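You operate a simulated robot arm through the tools that you are given. There is no shell and no other tool. Be economical: measure what you need, move in short steps, check, and stop when the job is done.

Carry out the task below with a simulated robot arm. There is one attempt and no reset: what you move stays moved.

JOB
Bung the overflow, fill the trough to the rinse stand's top, soak the cap.
Fine: orange bung home in the overflow hole before the white tap runs; the tap ends shut. The cream nozzle cap stays in till clean. Set down upright: orange bung, cream nozzle cap.
Where things are to end (x, y in the base frame): cream nozzle cap within 60 mm of [170, 750].

The check looks at the end state, three seconds after you hand in, the way a careful person would. Anything else that was tipped, shoved, dropped, spilled or broken makes it a failure. A push-on lid holds only when it is set on centred and level and pressed home; a screw cap is set on level and turned clockwise until tight.

ROBOT AND FRAMES
A 6-joint arm with a two-finger parallel gripper on a trunk, on a base that drives. Base frame: it is fixed to the floor where the robot stands at the start and does not move with it; the origin is under the middle of the robot, x ahead of it, y to its left, z up. Lengths are in mm, angles in degrees, forces in N, time in s.
With the tool pointing down near the work surface it reaches from about 320 to 820 mm from the robot's upright axis, wherever it stands. Its first joint turns from -166.0 to 166.0 degrees. Places, roughly: drain tap [200, 300, 600]; inside of the trough [200, 800, 700]; overflow hole [-300, 1000, 600]; trough [200, 800, 700]; white tap [200, 1000, 1400]. Payload 3.91 kg.
Tool frame: the origin (TCP) lies between the finger pads and is the grasp point; the fingertips stand 30 mm ahead of it; z points along the fingers, y is the line along which they close. Largest opening 110 mm; finger width 20, thickness 10; the body of the gripper, 48 by 112 mm, starts 55 mm behind the TCP.
Orientation is that of the tool frame in the base frame, as a unit quaternion [w, x, y, z]. With the fingers straight down and closing along the base's y, the tool's x points along the base's -x, its y along +y and its z along -z.

CONTROLS
- The arm moves only by the tool step_arm. Its argument "commands" is a list of rows, each a list of 7 numbers: the turn, a rotation vector about the tool's x, y, z in units of 4 degrees (1.0 is 4 degrees), then the shift along the tool's x, y, z in units of 20 mm (1.0 is 20 mm), then the finger opening in m, from 0 to 0.11. In form: [[rx, ry, rz, x, y, z, fingers], ...]. A call has 1 to 12 rows; each row shifts and turns the commanded pose from where the row before left it, along the tool's axes as they then stand. A call with a number of a shift or a turn outside -1 to 1 is refused whole. Rows are played at 5 a second. More than 50 mm and 8.6 degrees between two rows, or a gripper value outside its range, and nothing of the call is played. A pose out of reach is approached as far as the arm can. The call stops where the force on the tool passes 40 N (or 10 N more than at its start, if that is more) or the arm is blocked; 0.2 s more then pass. The fingers move at their own pace (about 45 mm/s each) and stop on an object; they squeeze with about 23 N. The grip force told is the motor's: it shows also when the fingers shut on nothing. Time passes only in rows, and 0.2 s behind the last, so rows that do not move let the fingers close. It gives the time, the measured TCP pose, the force on the tool (base axes), the opening and the grip force at its end, in the units of the frame above (readings bear some noise), with the torque about the TCP (base axes, N m) and any sound that the robot's microphone picked up.
- Cameras (640 x 400 px; columns grow to the right, rows downward): "scene" is now at [-19, 213.5, 1497.5]; the picture's right is [0.74, -0.68, 0.00], its down [-0.42, -0.46, -0.78] and it looks along [0.53, 0.57, -0.63] (base axes); focal length 214 px, centre (320, 200). "wrist" rides on the gripper at [77, 7, -114] in the tool frame; the picture's right is [-0.09, 1.00, 0.00], its down [-0.80, -0.07, -0.59] and it looks along [-0.59, -0.05, 0.80] (tool axes); focal length 270 px, centre (320, 200). There is no depth. A picture from a camera that has moved, and an enlarged one, comes with that camera's place and axes in the base frame and with its lens.
- get_image(camera): a new picture of that camera. The clock stands still meanwhile.
- raise_lower(by): slides the trunk up (or, below 0, down) by that many mm; the arm and the scene camera ride with it, the base frame stays. It gives what a move gives, with no picture.
- roll_base(legs): drives the robot by 1 to 6 legs, each [ahead, turn to the left] in mm and degrees, along the robot's own axes; the way and the turn of a leg run together, so that a leg with both is an arc; at most 1500 mm and 180 degrees a leg. The arm and the cameras ride along, it lands a little off, and it stops where it bumps. It gives what a move gives.
- pan_tilt(pan, tilt): turns the head with the scene camera to pan (to the left, within 155 degrees either way) and tilt (down, from -29 to 69), counted from straight ahead of the robot. It gives what a move gives.
- inspect(camera, box): a new picture of the part [left, top, right, bottom] of that camera's present view, enlarged. The clock stands still meanwhile.
- sign_off(): hands the job in; it is judged then, once.

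Work in short steps. Places have to be worked out from the pictures, the camera data and where the tool is seen: move nearer, look again, correct. Check each grasp and each placing, and mend what went wrong. You have 120 turns and 90 pictures in all, those below and enlarged ones among them. Open the gripper and draw the arm clear of the work before you hand the job in, unless the task says otherwise; then end with one line.

The tools are called after "Request:" as name(argument=value, ...) on one line, values as JSON. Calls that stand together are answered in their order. step_arm: Moves the arm, as the interface text tells. Its arguments: {"type":"object","properties":{"commands":{"type":"array","items":{"type":"array","items":{"type":"number"}}}},"required":["commands"]} The other tools are called the same way: raise_lower (by) slides the trunk up or down; roll_base (legs) drives the base; pan_tilt (pan, tilt) turns the head that bears the scene camera; get_image (camera) takes a picture; inspect (camera, box) takes an enlarged picture of a part of a camera's view; sign_off () hands the job in.

At the start:

```text
time: 0.0
ee_pos: [86.5, 419.7, 999.2]
tcp_rot: [0.0, 0.0, 1.0, 0.0]
wrist_force: [-0.3, -0.3, -0.7]
torque: [-0.01, 0.01, 0.02]
finger_gap: 109.8
gripper_force: 0.1
trunk travel left (down, up): [-450.0, 160.0]
robot x, y, heading: [1.4, 0.2, -0.3]
head pan, tilt: [47.4, 38.8]
```

scene: 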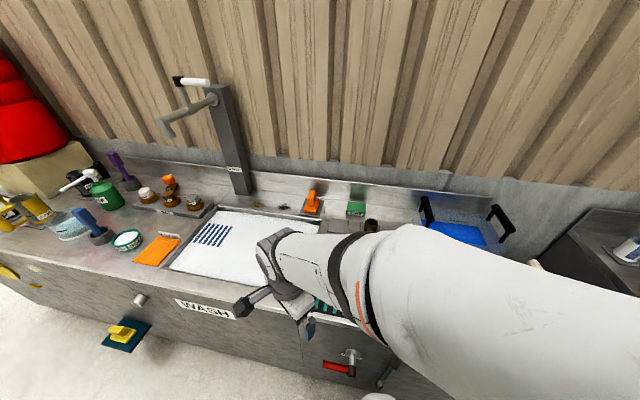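
wrist: 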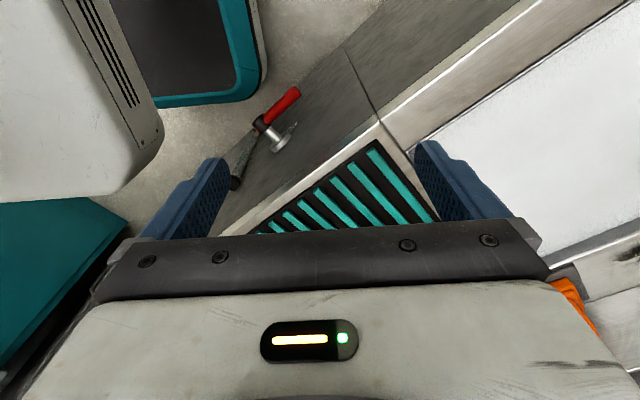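

The scene shows the trough, tap and several small items; I'll look closer at the counter before moving.

Request:
inspect(camera="scene", box=[0, 130, 240, 280])

Request:
inspect(camera="scene", box=[160, 170, 400, 320])

Request:
inspect(camera="scene", box=[120, 60, 280, 160])

```text
2.67 times, centred on (120, 205) of scene
camera zoom: at [-19.0, 213.5, 1497.5], right [0.74, -0.68, 0.0], down [-0.42, -0.46, -0.78], along [0.53, 0.57, -0.63], focal length 572 px, centre (853, 187)
```

zoom: 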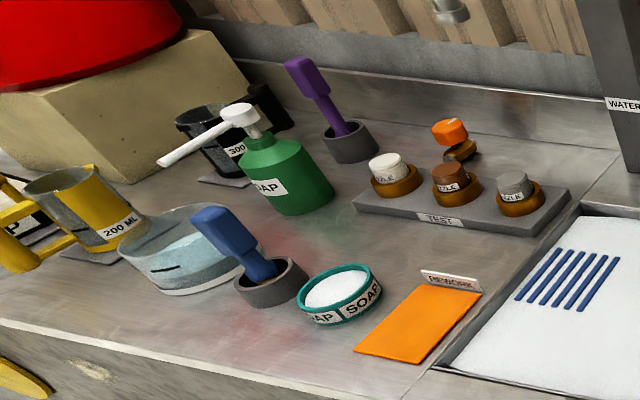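

```text
2.67 times, centred on (280, 245) of scene
camera zoom: at [-19.0, 213.5, 1497.5], right [0.74, -0.68, 0.0], down [-0.42, -0.46, -0.78], along [0.53, 0.57, -0.63], focal length 572 px, centre (427, 80)
```

zoom: 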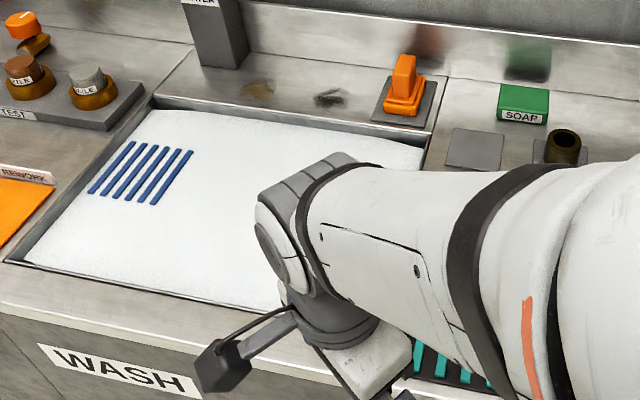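

```text
4.00 times, centred on (200, 110) of scene
camera zoom: at [-19.0, 213.5, 1497.5], right [0.74, -0.68, 0.0], down [-0.42, -0.46, -0.78], along [0.53, 0.57, -0.63], focal length 858 px, centre (800, 560)
```

zoom: 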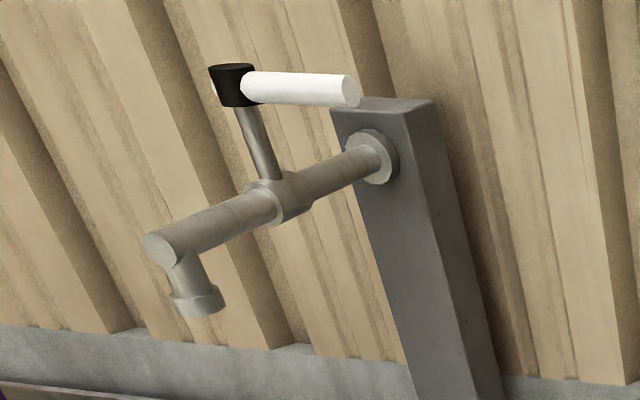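

The counter runs diagonally (front edge roughly along (-0.55, 0.83)); the overflow is the grey stub on its front and the drain tap is red. I'll move the arm over the trough so the wrist camera can look in.

Request:
step_arm(commands=[[0, 0, 0, 0.3, 1, -0.4, 0.11], [0, 0, 0, 0.3, 1, -0.4, 0.11], [0, 0, 0, 0.3, 1, -0.4, 0.11], [0, 0, 0, 0.3, 1, -0.4, 0.11], [0, 0, 0, 0.3, 1, -0.4, 0.11], [0, 0, 0, 0.3, 1, -0.4, 0.11], [0, 0, 0, 0.3, 1, -0.4, 0.11], [0, 0, 0, 0.3, 1, -0.4, 0.11], [0, 0, 0, 0.3, 1, -0.4, 0.11], [0, 0, 0, 0.3, 1, -0.4, 0.11]])

Request:
get_image(camera="wrist")

Request:
pan_tilt(pan=90, tilt=45)

Request:
get_image(camera="scene")

```text
time: 2.2
ee_pos: [25.3, 621.7, 1079.9]
tcp_rot: [0.0, 0.0, 1.0, -0.001]
wrist_force: [1.2, 0.3, -0.8]
torque: [-0.01, 0.02, 0.02]
finger_gap: 109.8
gripper_force: 0.0
trunk travel left (down, up): [-450.0, 160.0]
robot x, y, heading: [1.2, -0.5, 0.0]
head pan, tilt: [47.4, 38.8]
```

```text
84 pictures are left
camera wrist: at [-51.3, 628.6, 1194.0], right [0.09, 1.0, 0.0], down [0.8, -0.07, 0.59], along [0.59, -0.05, -0.8], focal length 270 px, centre (320, 200)
```

wrist: 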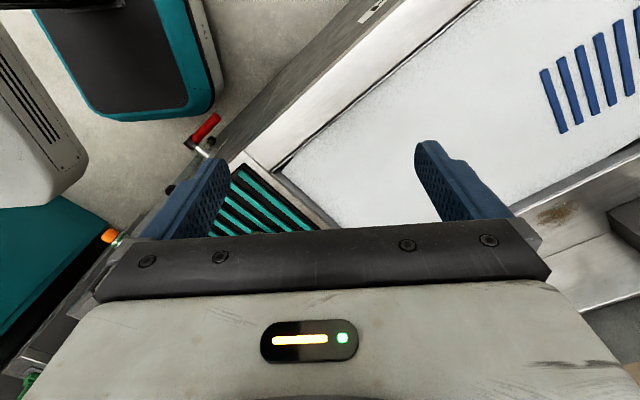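

```text
time: 3.3
ee_pos: [26.5, 620.2, 1080.0]
tcp_rot: [0.0, 0.0, 1.0, 0.0]
wrist_force: [0.4, 0.4, -0.1]
torque: [0.02, -0.03, -0.01]
finger_gap: 110.0
gripper_force: 0.1
trunk travel left (down, up): [-450.0, 160.0]
robot x, y, heading: [-2.3, 2.1, -0.1]
head pan, tilt: [90.0, 45.0]
```

```text
83 pictures are left
camera scene: at [-77.0, 231.7, 1488.4], right [1.0, 0.0, 0.0], down [0.0, -0.71, -0.71], along [0.0, 0.71, -0.71], focal length 214 px, centre (320, 200)
```

scene: 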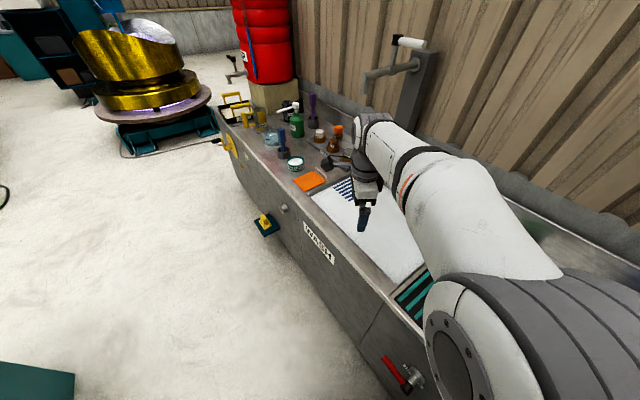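

Two views place the blue-barred stand near (73, 1042, ~745). I'll zoom on the overflow stub, the counter items and the trough.

Request:
inspect(camera="scene", box=[216, 80, 376, 180])

Request:
inspect(camera="scene", box=[210, 160, 370, 260])

Request:
inspect(camera="wrist", box=[400, 0, 640, 150])

```text
4.00 times, centred on (296, 130) of scene
camera zoom: at [-77.0, 231.7, 1488.4], right [1.0, 0.0, 0.0], down [0.0, -0.71, -0.71], along [0.0, 0.71, -0.71], focal length 858 px, centre (416, 480)
```

zoom: 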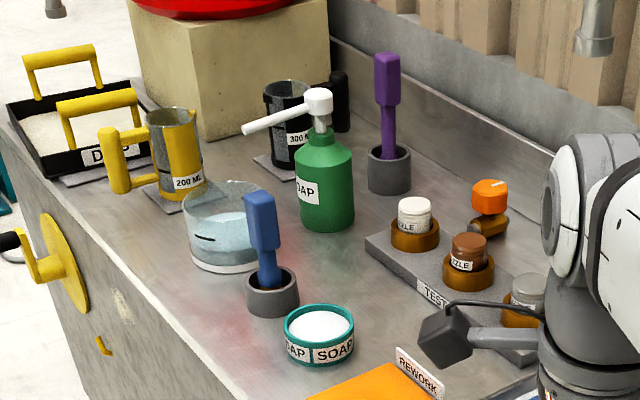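

```text
4.00 times, centred on (290, 210) of scene
camera zoom: at [-77.0, 231.7, 1488.4], right [1.0, 0.0, 0.0], down [0.0, -0.71, -0.71], along [0.0, 0.71, -0.71], focal length 858 px, centre (440, 160)
```

zoom: 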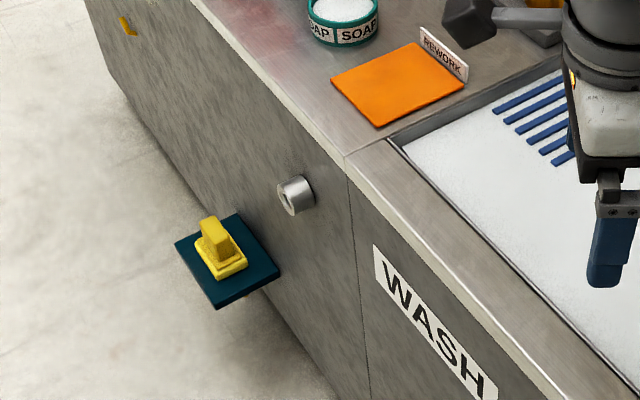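

```text
2.67 times, centred on (520, 75) of wrist
camera zoom: at [-51.2, 628.0, 1194.2], right [0.09, 1.0, 0.0], down [0.8, -0.07, 0.59], along [0.59, -0.05, -0.8], focal length 721 px, centre (-213, 533)
```

zoom: 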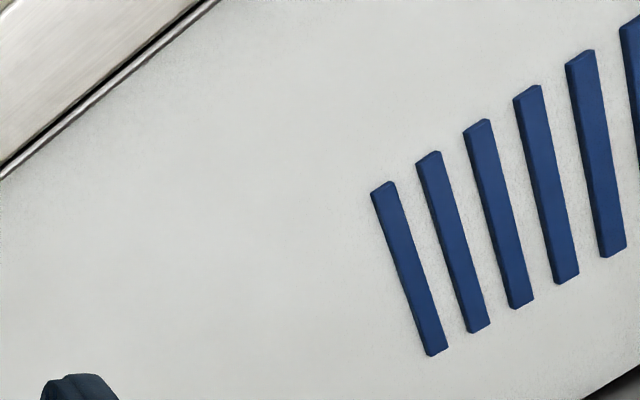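

The overflow is a stub on the counter's front; a bung with a grip stands right-rear of the trough. I'll retract the arm a bit, turn the robot parallel to the counter (counter on its left) and look.

Request:
step_arm(commands=[[0, 0, 0, 0, -1, -0.5, 0.11], [0, 0, 0, 0, -1, -0.5, 0.11], [0, 0, 0, 0, -1, -0.5, 0.11], [0, 0, 0, 0, -1, -0.5, 0.11], [0, 0, 0, 0, -1, -0.5, 0.11], [0, 0, 0, 0, -1, -0.5, 0.11], [0, 0, 0, 0, -1, -0.5, 0.11], [0, 0, 0, 0, -1, -0.5, 0.11]])

Request:
roll_base(legs=[[0, -56]])

Request:
pan_tilt(pan=90, tilt=45)

Request:
get_image(camera="scene")

Request:
get_image(camera="wrist")

```text
time: 5.1
ee_pos: [26.1, 460.3, 1159.1]
tcp_rot: [0.0, 0.001, 1.0, -0.001]
wrist_force: [-0.5, 0.9, 0.7]
torque: [0.01, -0.03, -0.04]
finger_gap: 109.8
gripper_force: 0.1
trunk travel left (down, up): [-450.0, 160.0]
robot x, y, heading: [-3.1, -3.9, -0.2]
head pan, tilt: [90.0, 45.0]
```

```text
time: 8.0
ee_pos: [398.4, 231.5, 1159.1]
tcp_rot: [0.001, 0.474, 0.88, 0.0]
wrist_force: [0.2, 0.1, 0.8]
torque: [0.04, 0.02, 0.0]
finger_gap: 109.8
gripper_force: 0.1
trunk travel left (down, up): [-450.0, 160.0]
robot x, y, heading: [-8.5, -10.7, -56.1]
head pan, tilt: [90.0, 45.0]
```

```text
time: 8.6
ee_pos: [399.8, 232.0, 1158.2]
tcp_rot: [0.0, 0.474, 0.88, 0.0]
wrist_force: [0.0, 0.3, -1.0]
torque: [-0.03, -0.04, -0.02]
finger_gap: 109.9
gripper_force: 0.1
trunk travel left (down, up): [-450.0, 160.0]
robot x, y, heading: [-11.0, -9.1, -55.9]
head pan, tilt: [90.0, 45.0]
```

```text
79 pictures are left
camera scene: at [138.6, 186.6, 1488.4], right [0.56, -0.83, 0.0], down [-0.59, -0.39, -0.71], along [0.59, 0.39, -0.71], focal length 214 px, centre (320, 200)
```

scene: 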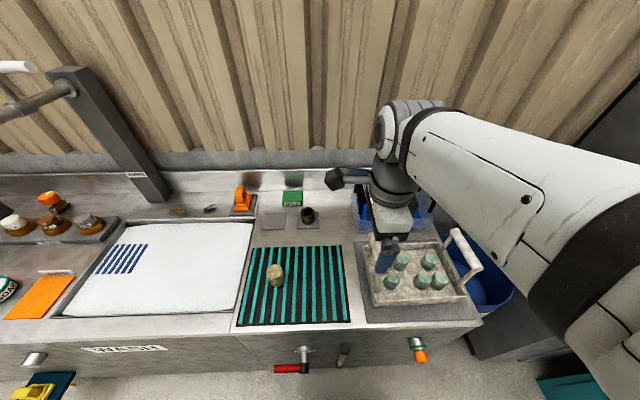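

```text
78 pictures are left
camera wrist: at [362.2, 300.1, 1272.5], right [0.88, 0.48, 0.0], down [0.38, -0.71, 0.59], along [0.28, -0.52, -0.8], focal length 270 px, centre (320, 200)
```

wrist: 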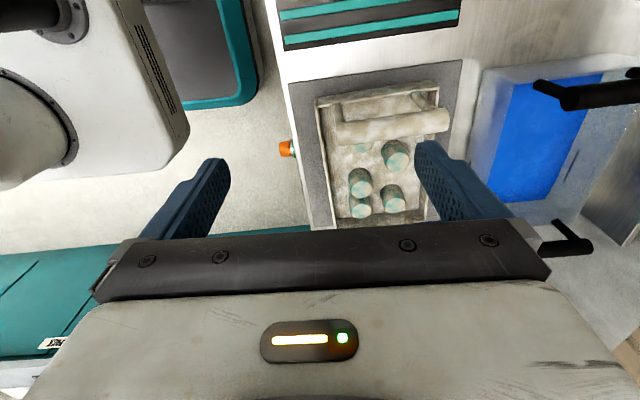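

Now the whole counter is visible, including a dirty cap on the teal slats and an orange knob on the front right. I'll zoom in on details.

Request:
inspect(camera="scene", box=[230, 170, 390, 270])

Request:
inspect(camera="scene", box=[220, 240, 460, 390])

Request:
inspect(camera="scene", box=[0, 180, 240, 330])

Request:
inspect(camera="scene", box=[0, 300, 160, 400])

```text
4.00 times, centred on (310, 220) of scene
camera zoom: at [138.6, 186.6, 1488.4], right [0.56, -0.83, 0.0], down [-0.59, -0.39, -0.71], along [0.59, 0.39, -0.71], focal length 858 px, centre (360, 120)
```

zoom: 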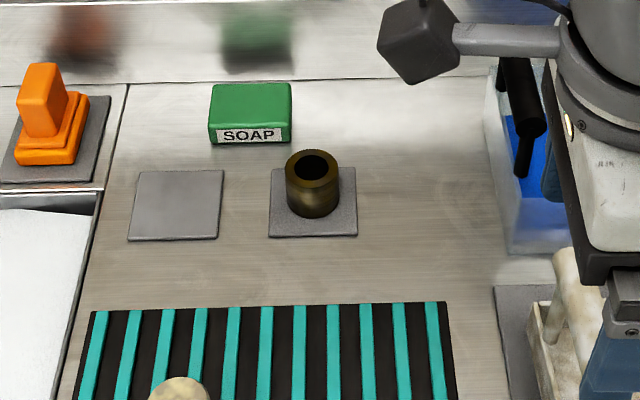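

```text
2.67 times, centred on (340, 315) of scene
camera zoom: at [138.6, 186.6, 1488.4], right [0.56, -0.83, 0.0], down [-0.59, -0.39, -0.71], along [0.59, 0.39, -0.71], focal length 572 px, centre (267, -107)
```

zoom: 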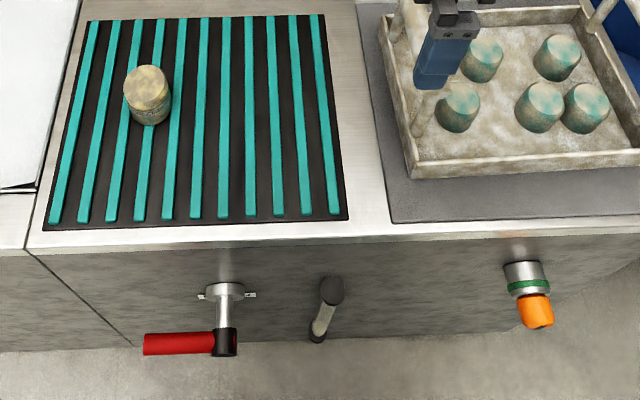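

```text
2.67 times, centred on (120, 255) of scene
camera zoom: at [138.6, 186.6, 1488.4], right [0.56, -0.83, 0.0], down [-0.59, -0.39, -0.71], along [0.59, 0.39, -0.71], focal length 572 px, centre (853, 53)
```

zoom: 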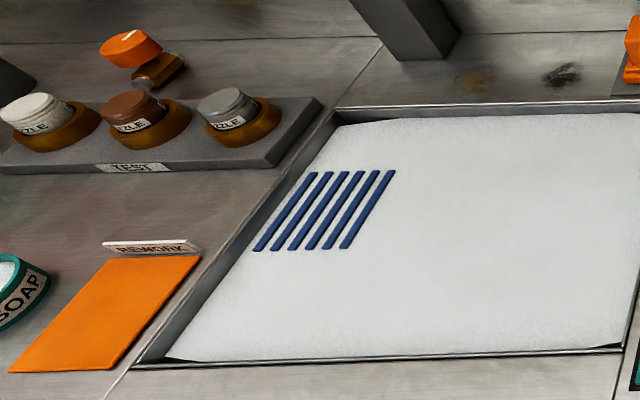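

```text
4.00 times, centred on (80, 350) of scene
camera zoom: at [138.6, 186.6, 1488.4], right [0.56, -0.83, 0.0], down [-0.59, -0.39, -0.71], along [0.59, 0.39, -0.71], focal length 858 px, centre (1280, -400)
```

zoom: 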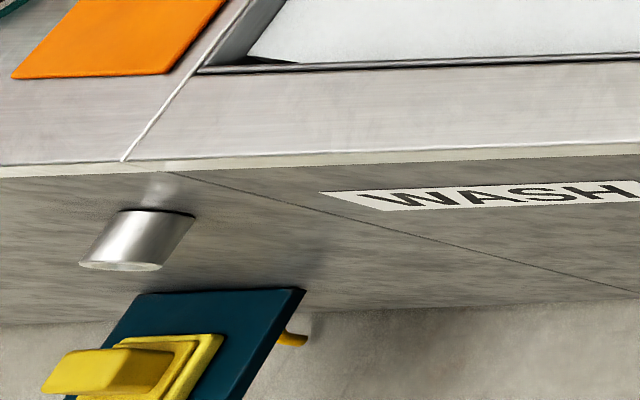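

Several orange candidates exist. I'll zoom on each: the front-right knob and the one behind the TEST rack.

Request:
inspect(camera="wrist", box=[240, 110, 400, 210])

Request:
inspect(camera="scene", box=[380, 320, 460, 370])

Request:
inspect(camera="scene", box=[0, 180, 112, 250])

```text
4.00 times, centred on (320, 160) of wrist
camera zoom: at [362.2, 300.1, 1272.5], right [0.88, 0.48, 0.0], down [0.38, -0.71, 0.59], along [0.28, -0.52, -0.8], focal length 1081 px, centre (320, 360)
```

zoom: 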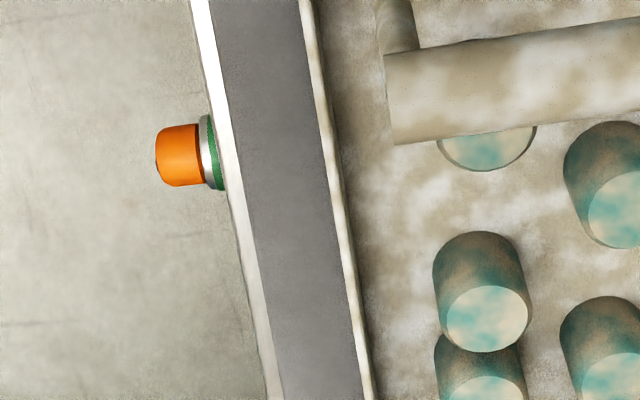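

```text
8.00 times, centred on (420, 345) of scene
camera zoom: at [138.6, 186.6, 1488.4], right [0.56, -0.83, 0.0], down [-0.59, -0.39, -0.71], along [0.59, 0.39, -0.71], focal length 1716 px, centre (-480, -960)
```

zoom: 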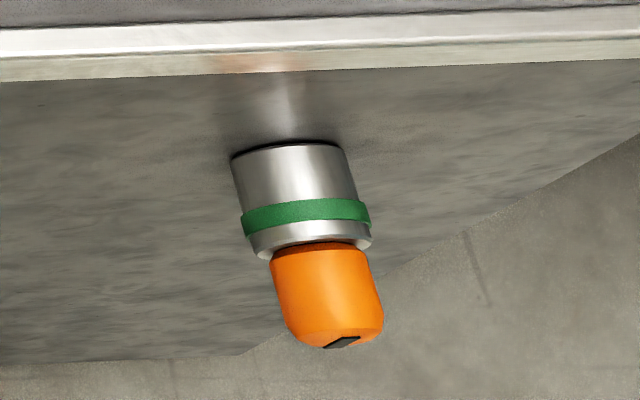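

```text
5.71 times, centred on (56, 215) of scene
camera zoom: at [138.6, 186.6, 1488.4], right [0.56, -0.83, 0.0], down [-0.59, -0.39, -0.71], along [0.59, 0.39, -0.71], focal length 1226 px, centre (1829, 114)
```

zoom: 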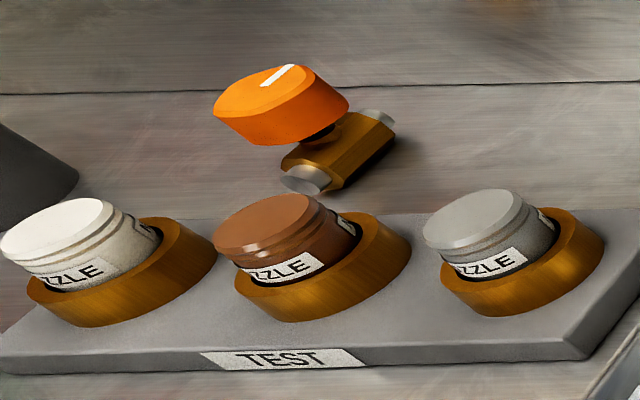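

The front-right orange plug and the orange block on the pad are both candidates; the knob behind TEST is a valve. I'll back the robot along the counter and look closely with the wrist camera.

Request:
roll_base(legs=[[0, -7.8], [-390, 0], [0, 10.3]])

Request:
get_image(camera="scene")

Request:
get_image(camera="wrist")

```text
time: 12.4
ee_pos: [215.4, 605.5, 1157.5]
tcp_rot: [0.001, 0.454, 0.891, 0.0]
wrist_force: [0.4, 0.5, 0.0]
torque: [0.03, -0.02, 0.01]
finger_gap: 109.8
gripper_force: 0.1
trunk travel left (down, up): [-450.0, 160.0]
robot x, y, heading: [-177.4, 347.0, -54.1]
head pan, tilt: [90.0, 45.0]
```

```text
70 pictures are left
camera scene: at [-37.2, 547.6, 1488.3], right [0.59, -0.81, 0.0], down [-0.57, -0.42, -0.71], along [0.57, 0.41, -0.71], focal length 214 px, centre (320, 200)
```

scene: 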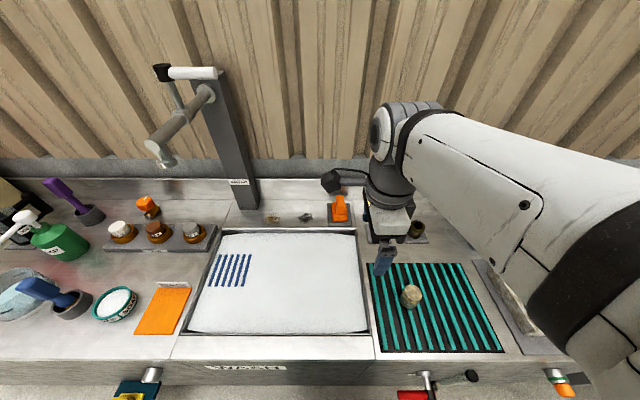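

```text
69 pictures are left
camera wrist: at [175.6, 670.2, 1272.1], right [0.86, 0.51, 0.0], down [0.41, -0.69, 0.6], along [0.31, -0.51, -0.8], focal length 270 px, centre (320, 200)
```

wrist: 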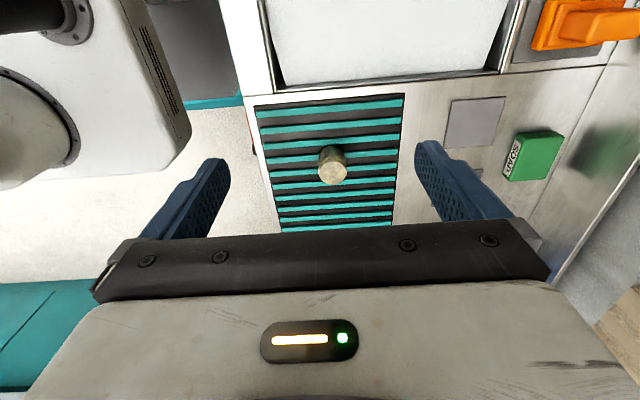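

The counter is now parallel to the picture. I'll zoom the wrist view on the orange block and the dirty cap.

Request:
inspect(camera="wrist", box=[480, 0, 640, 100])

Request:
inspect(camera="wrist", box=[280, 110, 400, 200])

Request:
inspect(camera="scene", box=[70, 330, 182, 400])

Request:
inspect(camera="scene", box=[90, 180, 250, 280])

```text
4.00 times, centred on (560, 50) of wrist
camera zoom: at [175.6, 670.2, 1272.1], right [0.86, 0.51, 0.0], down [0.41, -0.69, 0.6], along [0.31, -0.51, -0.8], focal length 1081 px, centre (-640, 800)
```

zoom: 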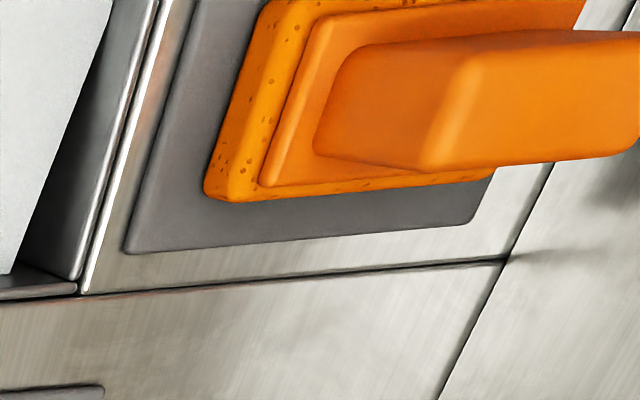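

```text
4.44 times, centred on (340, 155) of wrist
camera zoom: at [175.6, 670.2, 1272.1], right [0.86, 0.51, 0.0], down [0.41, -0.69, 0.6], along [0.31, -0.51, -0.8], focal length 1201 px, centre (231, 400)
```

zoom: 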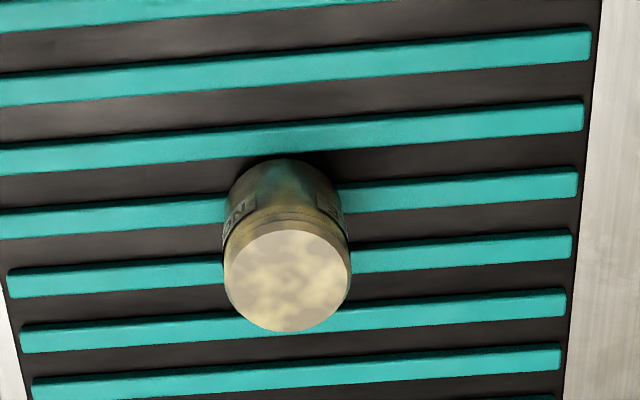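

```text
5.71 times, centred on (126, 365) of scene
camera zoom: at [-37.2, 547.6, 1488.3], right [0.59, -0.81, 0.0], down [-0.57, -0.42, -0.71], along [0.57, 0.41, -0.71], focal length 1226 px, centre (1429, -743)
```

zoom: 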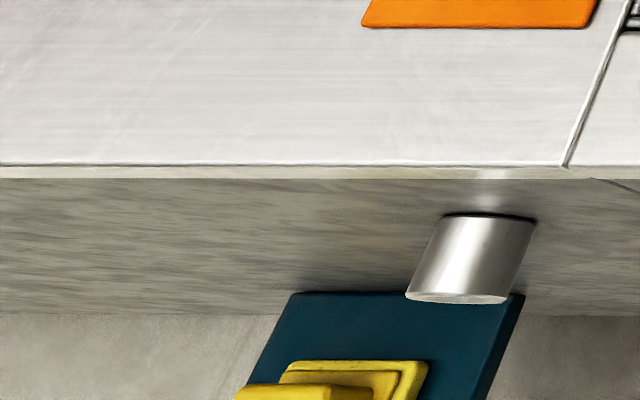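

```text
4.00 times, centred on (170, 230) of scene
camera zoom: at [-37.2, 547.6, 1488.3], right [0.59, -0.81, 0.0], down [-0.57, -0.42, -0.71], along [0.57, 0.41, -0.71], focal length 858 px, centre (920, 80)
```

zoom: 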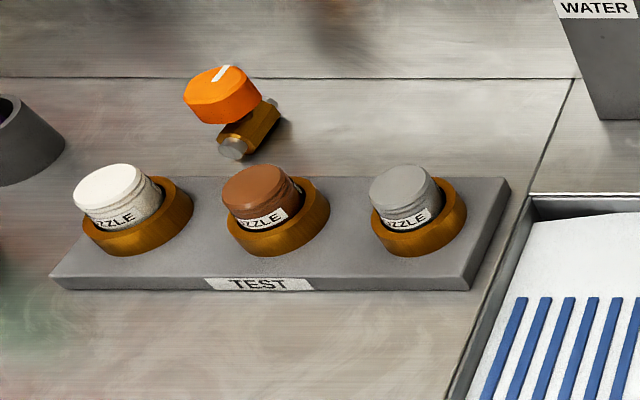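

The orange block is a sponge, so the bung is the orange plug parked in the front-right stub, around (427, -8, 647); the overflow stub tip is about (-268, 1005, 647). I'll drive to about 600 mm off the bung and turn the tool horizontal.

Request:
roll_base(legs=[[0, -26.2], [722, 0], [0, 26.2]])

Request:
step_arm(commands=[[0, 0, 1, 0, 0, 0, 0.11], [0, 0, 1, 0, 0, 0, 0.11], [0, 0, 1, 0, 0, 0, 0.11], [0, 0, 1, 0, 0, 0, 0.11], [0, 0, 1, 0, 0, 0, 0.11], [0, 0, 1, 0, 0, 0, 0.11], [0, 0, 1, 0, 0, 0, 0.11], [0, 0, 1, 0, 0, 0, 0.11], [0, 0, 1, 0, 0, 0, 0.11], [0, 0, 1, 0, 0, 0, 0.11], [0, 0, 1, 0, 0, 0, 0.11], [0, 0, 1, 0, 0, 0, 0.11]])

Request:
step_arm(commands=[[0, 0, 1, 0, 0, 0, 0.11], [0, 0, 1, 0, 0, 0, 0.11], [0, 0, 1, 0, 0, 0, 0.11], [0, 0, 1, 0, 0, 0, 0.11], [0, 0, 1, 0, 0, 0, 0.11], [0, 0, 1, 0, 0, 0, 0.11], [0, 0, 1, 0, 0, 0, 0.11], [0, 0, 1, 0, 0, 0, 0.11], [0, 0, 1, 0, 0, 0, 0.11], [0, 0, 1, 0, 0, 0, 0.11], [0, 0, 0.5, 0, 0, 0, 0.11]])

```text
time: 19.0
ee_pos: [335.7, -117.9, 1156.4]
tcp_rot: [-0.001, 0.458, 0.889, 0.0]
wrist_force: [-0.5, 0.4, -0.2]
torque: [0.0, 0.03, 0.0]
finger_gap: 109.8
gripper_force: 0.1
trunk travel left (down, up): [-450.0, 160.0]
robot x, y, heading: [-55.0, -359.1, -55.3]
head pan, tilt: [90.0, 45.0]
```

```text
time: 21.6
ee_pos: [335.9, -118.5, 1157.2]
tcp_rot: [0.0, 0.78, 0.625, -0.001]
wrist_force: [0.3, -0.2, 0.0]
torque: [-0.02, 0.0, 0.02]
finger_gap: 109.9
gripper_force: 0.0
trunk travel left (down, up): [-450.0, 160.0]
robot x, y, heading: [-52.1, -361.9, -55.4]
head pan, tilt: [90.0, 45.0]
```

```text
time: 24.0
ee_pos: [371.8, -171.7, 1155.6]
tcp_rot: [-0.006, 0.944, 0.329, -0.002]
wrist_force: [-1.1, 0.1, 0.2]
torque: [0.01, 0.01, -0.01]
finger_gap: 109.8
gripper_force: 0.1
out of reach, approached as far as the arm can: row 8, 9, 10, 11
trunk travel left (down, up): [-450.0, 160.0]
robot x, y, heading: [-49.9, -363.3, -55.5]
head pan, tilt: [90.0, 45.0]
```

Tool x now points at the counter; the pose ran slightly out of reach, so I'll pitch the tool toward horizontal while pushing it outward.

Request:
step_arm(commands=[[0, 0, 0, 0.5, 0, 0, 0.11], [0, 1, 0, 0.5, 0, 0, 0.11], [0, 1, 0, 0.5, 0, 0, 0.11], [0, 1, 0, 0.3, 0, 0, 0.11], [0, 1, 0, 0, 0, 0, 0.11], [0, 1, 0, 0, 0, 0, 0.11], [0, 1, 0, 0, 0, 0, 0.11], [0, 1, 0, 0, 0, 0, 0.11], [0, 1, 0, 0, 0, 0, 0.11], [0, 1, 0, 0, 0, 0, 0.11], [0, 1, 0, 0, 0, 0, 0.11], [0, 1, 0, 0, 0, 0, 0.11]])

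Request:
step_arm(commands=[[0, 1, 0, 0, 0, 0, 0.11], [0, 1, 0, 0, 0, 0, 0.11], [0, 1, 0, 0, 0, 0, 0.11], [0, 1, 0, 0, 0, 0, 0.11], [0, 1, 0, 0, 0, 0, 0.11], [0, 1, 0, 0, 0, 0, 0.11], [0, 1, 0, 0, 0, 0, 0.11], [0, 1, 0, 0, 0, 0, 0.11], [0, 1, 0, 0, 0, 0, 0.11], [0, 1, 0, 0, 0, 0, 0.11], [0, 1, 0, 0, 0, 0, 0.11], [0, 0.5, 0, 0, 0, 0, 0.11]])

Request:
get_image(camera="scene")

```text
time: 26.6
ee_pos: [400.1, -148.9, 1159.1]
tcp_rot: [-0.13, 0.876, 0.304, 0.352]
wrist_force: [-1.0, 0.0, 0.2]
torque: [0.0, 0.03, -0.01]
finger_gap: 110.2
gripper_force: 0.1
trunk travel left (down, up): [-450.0, 160.0]
robot x, y, heading: [-53.9, -363.2, -55.1]
head pan, tilt: [90.0, 45.0]
```

```text
time: 29.2
ee_pos: [393.2, -140.1, 1156.5]
tcp_rot: [-0.238, 0.727, 0.259, 0.589]
wrist_force: [0.0, -0.1, -1.2]
torque: [-0.04, -0.02, -0.02]
finger_gap: 110.0
gripper_force: 0.1
out of reach, approached as far as the arm can: row 4, 6, 8
trunk travel left (down, up): [-450.0, 160.0]
robot x, y, heading: [-53.9, -362.8, -55.2]
head pan, tilt: [90.0, 45.0]
```

```text
64 pictures are left
camera scene: at [93.7, -166.7, 1488.4], right [0.57, -0.82, 0.0], down [-0.58, -0.4, -0.71], along [0.58, 0.4, -0.71], focal length 214 px, centre (320, 200)
```

scene: 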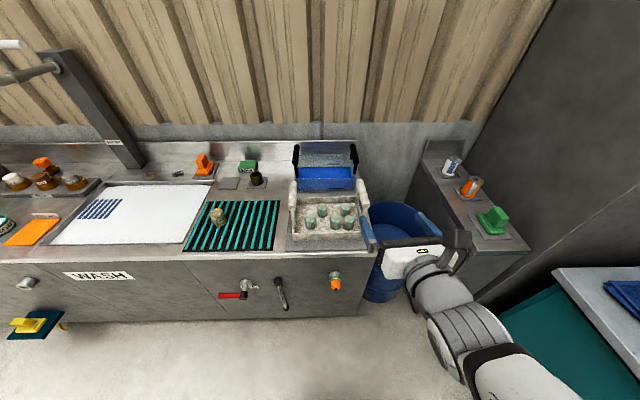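

The tool points toward the counter, 11° low and 5.5° off in yaw. I'll correct this, shift 87 mm left to line up with the bung, then lower the trunk.

Request:
step_arm(commands=[[-0.28, 0.55, 0, 0, -0.87, 0, 0.11], [-0.28, 0.55, 0, 0, -0.87, 0, 0.11], [-0.28, 0.55, 0, 0, -0.87, 0, 0.11], [-0.28, 0.55, 0, 0, -0.87, 0, 0.11], [-0.28, 0.55, 0, 0, -0.87, 0, 0.11]])

Request:
raise_lower(by=-400)

Request:
get_image(camera="wrist")

Request:
get_image(camera="scene")

```text
time: 30.4
ee_pos: [394.9, -174.4, 1182.5]
tcp_rot: [-0.232, 0.678, 0.211, 0.665]
wrist_force: [-1.0, 0.0, -0.4]
torque: [0.02, -0.03, 0.0]
finger_gap: 109.8
gripper_force: 0.1
out of reach, approached as far as the arm can: row 2, 3, 4, 5
trunk travel left (down, up): [-450.0, 160.0]
robot x, y, heading: [-55.4, -360.7, -55.4]
head pan, tilt: [90.0, 45.0]
```

```text
time: 34.2
ee_pos: [395.0, -175.5, 782.8]
tcp_rot: [-0.232, 0.678, 0.212, 0.665]
wrist_force: [-0.2, -0.9, -0.5]
torque: [0.0, 0.0, 0.0]
finger_gap: 110.1
gripper_force: 0.1
trunk travel left (down, up): [-50.0, 560.0]
robot x, y, heading: [-53.4, -361.4, -55.3]
head pan, tilt: [90.0, 45.0]
```

```text
63 pictures are left
camera wrist: at [308.3, -249.7, 860.9], right [0.59, -0.8, -0.12], down [-0.54, -0.28, -0.79], along [0.6, 0.53, -0.6], focal length 270 px, centre (320, 200)
```

wrist: 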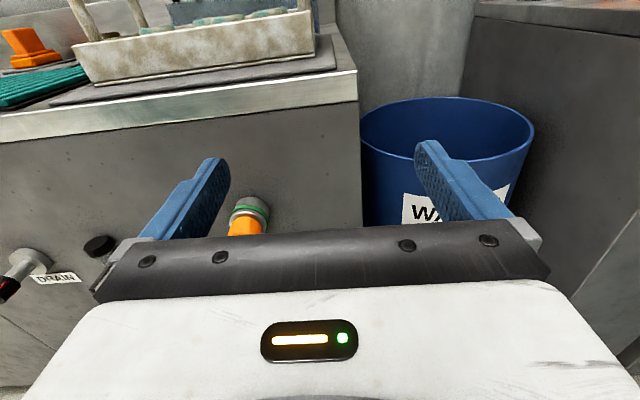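

```text
62 pictures are left
camera scene: at [93.6, -166.8, 1088.4], right [0.57, -0.82, 0.0], down [-0.58, -0.4, -0.71], along [0.58, 0.4, -0.71], focal length 214 px, centre (320, 200)
```

scene: 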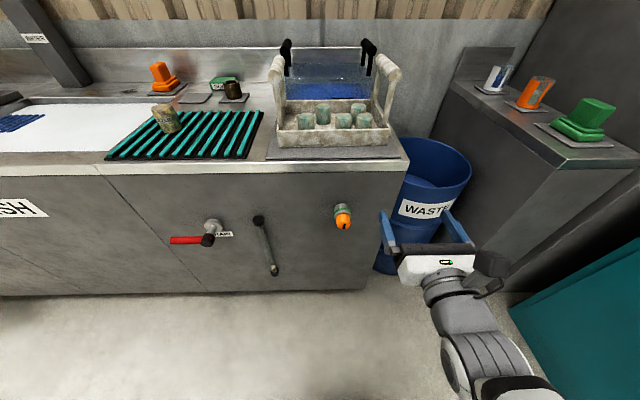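

Bung triangulates to (441, -2, 647). The arm is too folded, so I'll move the robot 140 mm further from the counter with an S-manoeuvre.

Request:
roll_base(legs=[[0, -40], [218, 0], [0, 41.2], [-160, 0]])

Request:
step_arm(commands=[[0, 0, 0, 0, -0.5, 1, 0.11], [0, 0, 0, 0, -0.5, 1, 0.11], [0, 0, 0, 0, -0.5, 0.5, 0.11], [0, 0, 0, 0, -0.5, 0, 0.11], [0, 0, 0, 0, -0.5, 0, 0.11]])

```text
time: 40.7
ee_pos: [279.7, -251.2, 783.0]
tcp_rot: [-0.234, 0.677, 0.214, 0.664]
wrist_force: [-0.1, 0.8, 0.1]
torque: [0.0, -0.02, -0.02]
finger_gap: 109.9
gripper_force: 0.2
trunk travel left (down, up): [-50.0, 560.0]
robot x, y, heading: [-167.8, -446.6, -54.0]
head pan, tilt: [90.0, 45.0]
```

```text
time: 41.9
ee_pos: [312.6, -227.1, 794.9]
tcp_rot: [-0.239, 0.676, 0.219, 0.662]
wrist_force: [-0.4, 0.3, -0.3]
torque: [0.01, 0.0, -0.03]
finger_gap: 110.1
gripper_force: 0.0
out of reach, approached as far as the arm can: row 1, 2, 3, 4, 5
trunk travel left (down, up): [-50.0, 560.0]
robot x, y, heading: [-164.2, -443.5, -54.2]
head pan, tilt: [90.0, 45.0]
```

Orientation is right (horizontal, camera up); the wrist is probably still too close to the axis. I'll push the tool straight forward 100 mm, still short of the bung.

Request:
step_arm(commands=[[0, 0, 0, 0, 0, 1, 0.11], [0, 0, 0, 0, 0, 1, 0.11], [0, 0, 0, 0, 0, 1, 0.11], [0, 0, 0, 0, 0, 1, 0.11], [0, 0, 0, 0, 0, 1, 0.11]])

Request:
step_arm(commands=[[0, 0, 0, -1, 0, 0, 0.11], [0, 0, 0, -1, 0, 0, 0.11], [0, 0, 0, -1, 0, 0, 0.11]])

```text
time: 43.1
ee_pos: [399.3, -178.8, 798.4]
tcp_rot: [-0.238, 0.676, 0.219, 0.662]
wrist_force: [-0.1, -0.4, 0.5]
torque: [-0.02, 0.0, -0.02]
finger_gap: 110.2
gripper_force: 0.0
out of reach, approached as far as the arm can: row 1, 2, 3, 5
trunk travel left (down, up): [-50.0, 560.0]
robot x, y, heading: [-168.2, -444.0, -53.9]
head pan, tilt: [90.0, 45.0]
```

```text
time: 43.9
ee_pos: [404.5, -189.7, 741.0]
tcp_rot: [-0.237, 0.676, 0.219, 0.663]
wrist_force: [-0.2, -0.1, 0.2]
torque: [-0.02, 0.02, 0.02]
finger_gap: 110.1
gripper_force: 0.1
out of reach, approached as far as the arm can: row 1, 2, 3
trunk travel left (down, up): [-50.0, 560.0]
robot x, y, heading: [-165.7, -444.9, -53.9]
head pan, tilt: [90.0, 45.0]
```

Left motion seems joint-limited, but forward and down work. I'll back the base 130 mm to align laterally, then lower the trunk 50.

Request:
roll_base(legs=[[-130, 0]])

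Request:
raise_lower(by=-50)

Request:
get_image(camera="wrist")

Request:
get_image(camera="scene")

```text
time: 45.1
ee_pos: [330.2, -85.3, 741.1]
tcp_rot: [-0.239, 0.676, 0.219, 0.662]
wrist_force: [0.6, 0.3, -0.4]
torque: [0.02, -0.02, 0.0]
finger_gap: 110.1
gripper_force: 0.0
trunk travel left (down, up): [-50.0, 560.0]
robot x, y, heading: [-245.3, -340.2, -54.4]
head pan, tilt: [90.0, 45.0]
```

```text
time: 46.1
ee_pos: [330.2, -86.0, 690.5]
tcp_rot: [-0.237, 0.676, 0.218, 0.663]
wrist_force: [1.2, 0.0, 0.4]
torque: [0.0, 0.01, -0.02]
finger_gap: 109.9
gripper_force: 0.1
trunk travel left (down, up): [0.0, 610.0]
robot x, y, heading: [-243.7, -337.1, -54.3]
head pan, tilt: [90.0, 45.0]
```

```text
61 pictures are left
camera wrist: at [245.4, -162.7, 768.9], right [0.61, -0.79, -0.12], down [-0.54, -0.29, -0.79], along [0.59, 0.54, -0.6], focal length 270 px, centre (320, 200)
```

wrist: 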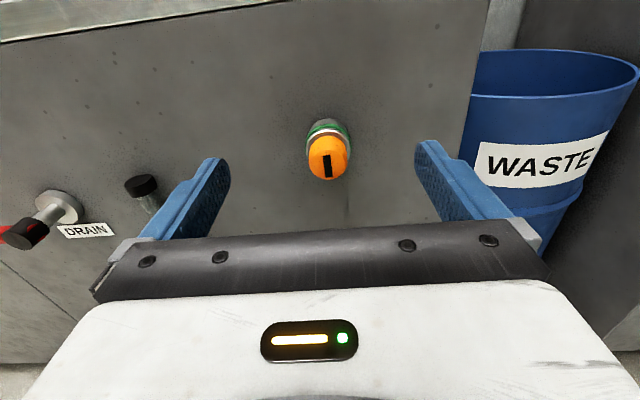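

```text
60 pictures are left
camera scene: at [-97.7, -141.3, 1038.3], right [0.59, -0.81, 0.0], down [-0.57, -0.41, -0.71], along [0.57, 0.41, -0.71], focal length 214 px, centre (320, 200)
```

scene: 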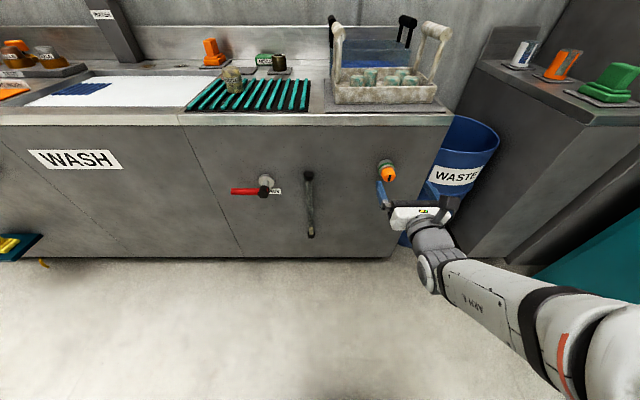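

The bung face has a black bar. I'll zoom in on it to see whether it simply pulls out.

Request:
inspect(camera="wrist", box=[280, 100, 376, 160])

Request:
inspect(camera="scene", box=[360, 150, 424, 190])

Request:
inspect(camera="scene", box=[0, 30, 200, 155])

Request:
inspect(camera="scene", box=[480, 20, 640, 120])

```text
6.67 times, centred on (328, 130) of wrist
camera zoom: at [245.4, -162.7, 768.9], right [0.61, -0.79, -0.12], down [-0.54, -0.29, -0.79], along [0.59, 0.54, -0.6], focal length 1802 px, centre (267, 667)
```

zoom: 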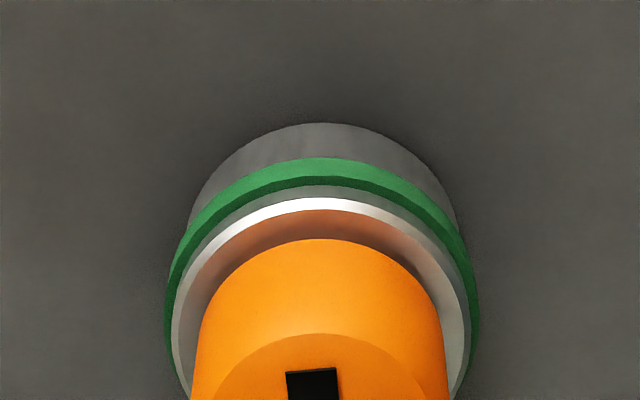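

```text
10.00 times, centred on (392, 170) of scene
camera zoom: at [-97.7, -141.3, 1038.3], right [0.59, -0.81, 0.0], down [-0.57, -0.41, -0.71], along [0.57, 0.41, -0.71], focal length 2145 px, centre (-400, 500)
```

zoom: 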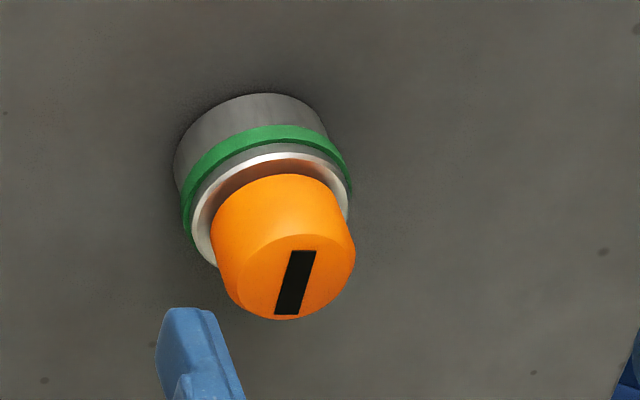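

```text
3.20 times, centred on (100, 92) of scene
camera zoom: at [-97.7, -141.3, 1038.3], right [0.59, -0.81, 0.0], down [-0.57, -0.41, -0.71], along [0.57, 0.41, -0.71], focal length 686 px, centre (1024, 544)
```

zoom: 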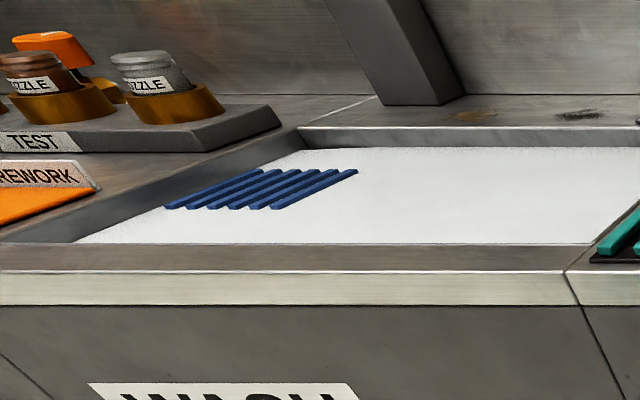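

```text
4.00 times, centred on (560, 70) of scene
camera zoom: at [-97.7, -141.3, 1038.3], right [0.59, -0.81, 0.0], down [-0.57, -0.41, -0.71], along [0.57, 0.41, -0.71], focal length 858 px, centre (-640, 720)
```

zoom: 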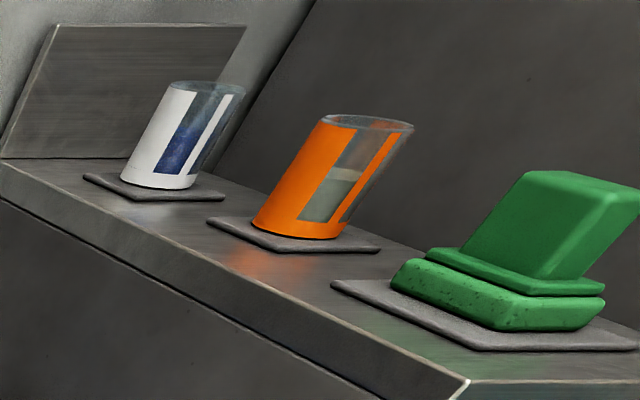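

Bung face centre comes out at (418, -22, 640), laterally aligned, about 109 mm ahead and 50 mm down. I'll go down 50 and forward 70, then check.

Request:
step_arm(commands=[[0, 0, 0, -1, 0, 0, 0.11], [0, 0, 0, -1, 0, 0, 0.11], [0, 0, 0, -0.5, 0, 0, 0.11], [0, 0, 0, 0, 0, 1, 0.11], [0, 0, 0, 0, 0, 1, 0.11], [0, 0, 0, 0, 0, 1, 0.11], [0, 0, 0, 0, 0, 0.5, 0.11]])

Request:
get_image(camera="wrist")

```text
time: 47.7
ee_pos: [390.4, -52.8, 642.8]
tcp_rot: [-0.24, 0.675, 0.223, 0.661]
wrist_force: [1.0, -0.3, -0.8]
torque: [0.04, -0.01, 0.03]
finger_gap: 109.9
gripper_force: 0.0
out of reach, approached as far as the arm can: row 3, 5
trunk travel left (down, up): [0.0, 610.0]
robot x, y, heading: [-240.5, -341.5, -54.2]
head pan, tilt: [90.0, 45.0]
```

```text
55 pictures are left
camera wrist: at [307.0, -130.1, 720.5], right [0.61, -0.78, -0.12], down [-0.53, -0.3, -0.79], along [0.58, 0.55, -0.6], focal length 270 px, centre (320, 200)
```

wrist: 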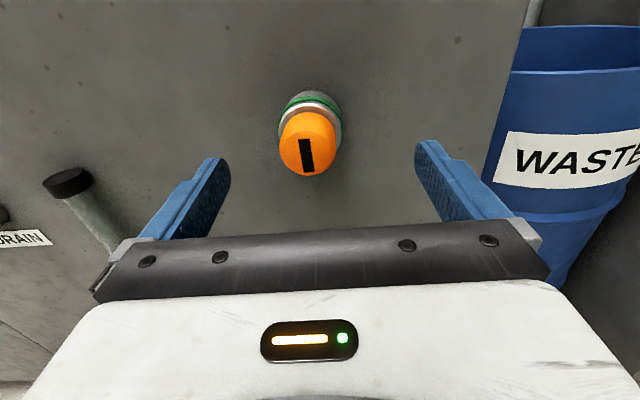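

The bung sits about 9 mm left of the finger axis and the tool yaw is ~2° off. I'll nudge left and yaw, then advance 20 mm.

Request:
step_arm(commands=[[-0.25, 0, 0, 0, -0.25, 0, 0.11], [-0.25, 0, 0, 0, -0.2, 0, 0.11], [0, 0, 0, 0, 0, 0.7, 0.11]])

Request:
get_image(camera="wrist")

```text
time: 48.5
ee_pos: [411.0, -58.9, 647.2]
tcp_rot: [-0.231, 0.679, 0.213, 0.663]
wrist_force: [0.0, 0.2, -0.4]
torque: [-0.02, 0.04, 0.01]
finger_gap: 110.1
gripper_force: 0.0
out of reach, approached as far as the arm can: row 1, 2, 3
trunk travel left (down, up): [0.0, 610.0]
robot x, y, heading: [-241.1, -339.2, -54.1]
head pan, tilt: [90.0, 45.0]
```

```text
54 pictures are left
camera wrist: at [326.1, -134.5, 724.7], right [0.59, -0.8, -0.12], down [-0.54, -0.29, -0.79], along [0.6, 0.53, -0.6], focal length 270 px, centre (320, 200)
```

wrist: 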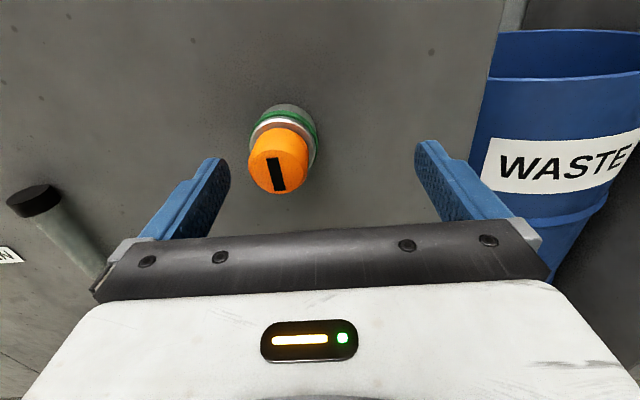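

Reachability requires the TCP to stay ~130 mm ahead of the axis, so I'll back the base 25 mm instead, and lower the arm 5 mm.

Request:
roll_base(legs=[[-27, 0]])

Request:
step_arm(commands=[[0, 0, 0, -0.25, 0, 0, 0.11]])

Request:
get_image(camera="wrist")

```text
time: 49.3
ee_pos: [395.8, -37.0, 646.3]
tcp_rot: [-0.231, 0.679, 0.214, 0.663]
wrist_force: [0.9, 0.1, 0.3]
torque: [0.0, 0.01, 0.0]
finger_gap: 110.0
gripper_force: 0.0
trunk travel left (down, up): [0.0, 610.0]
robot x, y, heading: [-259.6, -316.1, -54.0]
head pan, tilt: [90.0, 45.0]
```

```text
time: 49.7
ee_pos: [395.8, -37.5, 641.7]
tcp_rot: [-0.233, 0.679, 0.215, 0.662]
wrist_force: [0.1, -0.1, 0.2]
torque: [-0.02, 0.02, 0.0]
finger_gap: 109.6
gripper_force: 0.0
trunk travel left (down, up): [0.0, 610.0]
robot x, y, heading: [-256.5, -318.2, -54.2]
head pan, tilt: [90.0, 45.0]
```

```text
53 pictures are left
camera wrist: at [310.0, -112.4, 720.1], right [0.59, -0.8, -0.12], down [-0.54, -0.29, -0.79], along [0.59, 0.53, -0.6], focal length 270 px, centre (320, 200)
```

wrist: 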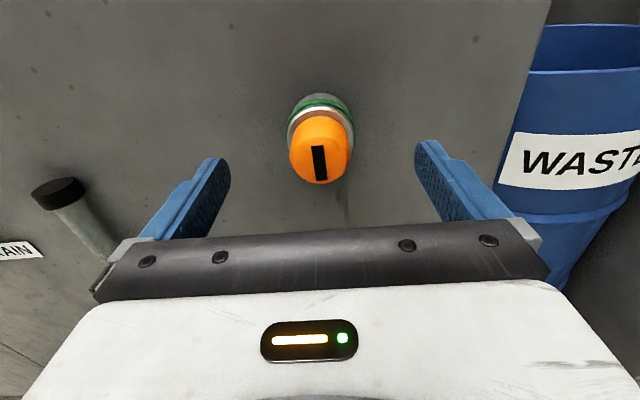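

Bung is now centred on the finger axis with its face 28 mm ahead and the rim ~75 mm ahead. I'll advance 36 mm and close.

Request:
step_arm(commands=[[0, 0, 0, 0, 0, 0.9, 0.11], [0, 0, 0, 0, 0, 0.9, 0.11], [0, 0, 0, 0, 0, 0, 0.08]])

Request:
get_image(camera="wrist")

```text
time: 50.5
ee_pos: [425.2, -16.2, 642.2]
tcp_rot: [-0.233, 0.679, 0.215, 0.662]
wrist_force: [0.4, 0.0, 1.0]
torque: [-0.03, -0.03, -0.04]
finger_gap: 79.7
gripper_force: 0.0
trunk travel left (down, up): [0.0, 610.0]
robot x, y, heading: [-256.7, -318.5, -54.1]
head pan, tilt: [90.0, 45.0]
```

```text
52 pictures are left
camera wrist: at [339.1, -90.1, 720.6], right [0.6, -0.79, -0.12], down [-0.54, -0.29, -0.79], along [0.59, 0.54, -0.6], focal length 270 px, centre (320, 200)
```

wrist: 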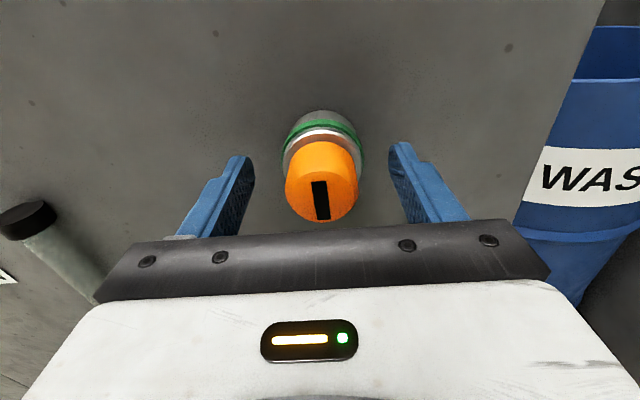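

The bung face is now just behind the TCP, centred. Closing on it.

Request:
step_arm(commands=[[0, 0, 0, 0, 0, 0, 0.03], [0, 0, 0, 0, 0, 0, 0.03], [0, 0, 0, 0, 0, 0, 0.03], [0, 0, 0, 0, 0, 0, 0.03]])

Request:
get_image(camera="wrist")

```text
time: 51.5
ee_pos: [425.1, -16.1, 641.5]
tcp_rot: [-0.233, 0.68, 0.214, 0.662]
wrist_force: [8.5, -4.4, 0.5]
torque: [0.01, -0.04, -0.69]
finger_gap: 46.5
gripper_force: 44.7
trunk travel left (down, up): [0.0, 610.0]
robot x, y, heading: [-249.7, -314.7, -54.3]
head pan, tilt: [90.0, 45.0]
```

```text
51 pictures are left
camera wrist: at [339.6, -91.0, 720.4], right [0.6, -0.79, -0.12], down [-0.54, -0.29, -0.79], along [0.59, 0.54, -0.6], focal length 270 px, centre (320, 200)
```

wrist: 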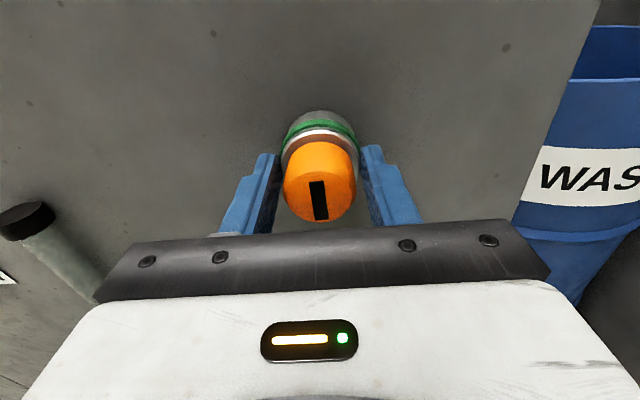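

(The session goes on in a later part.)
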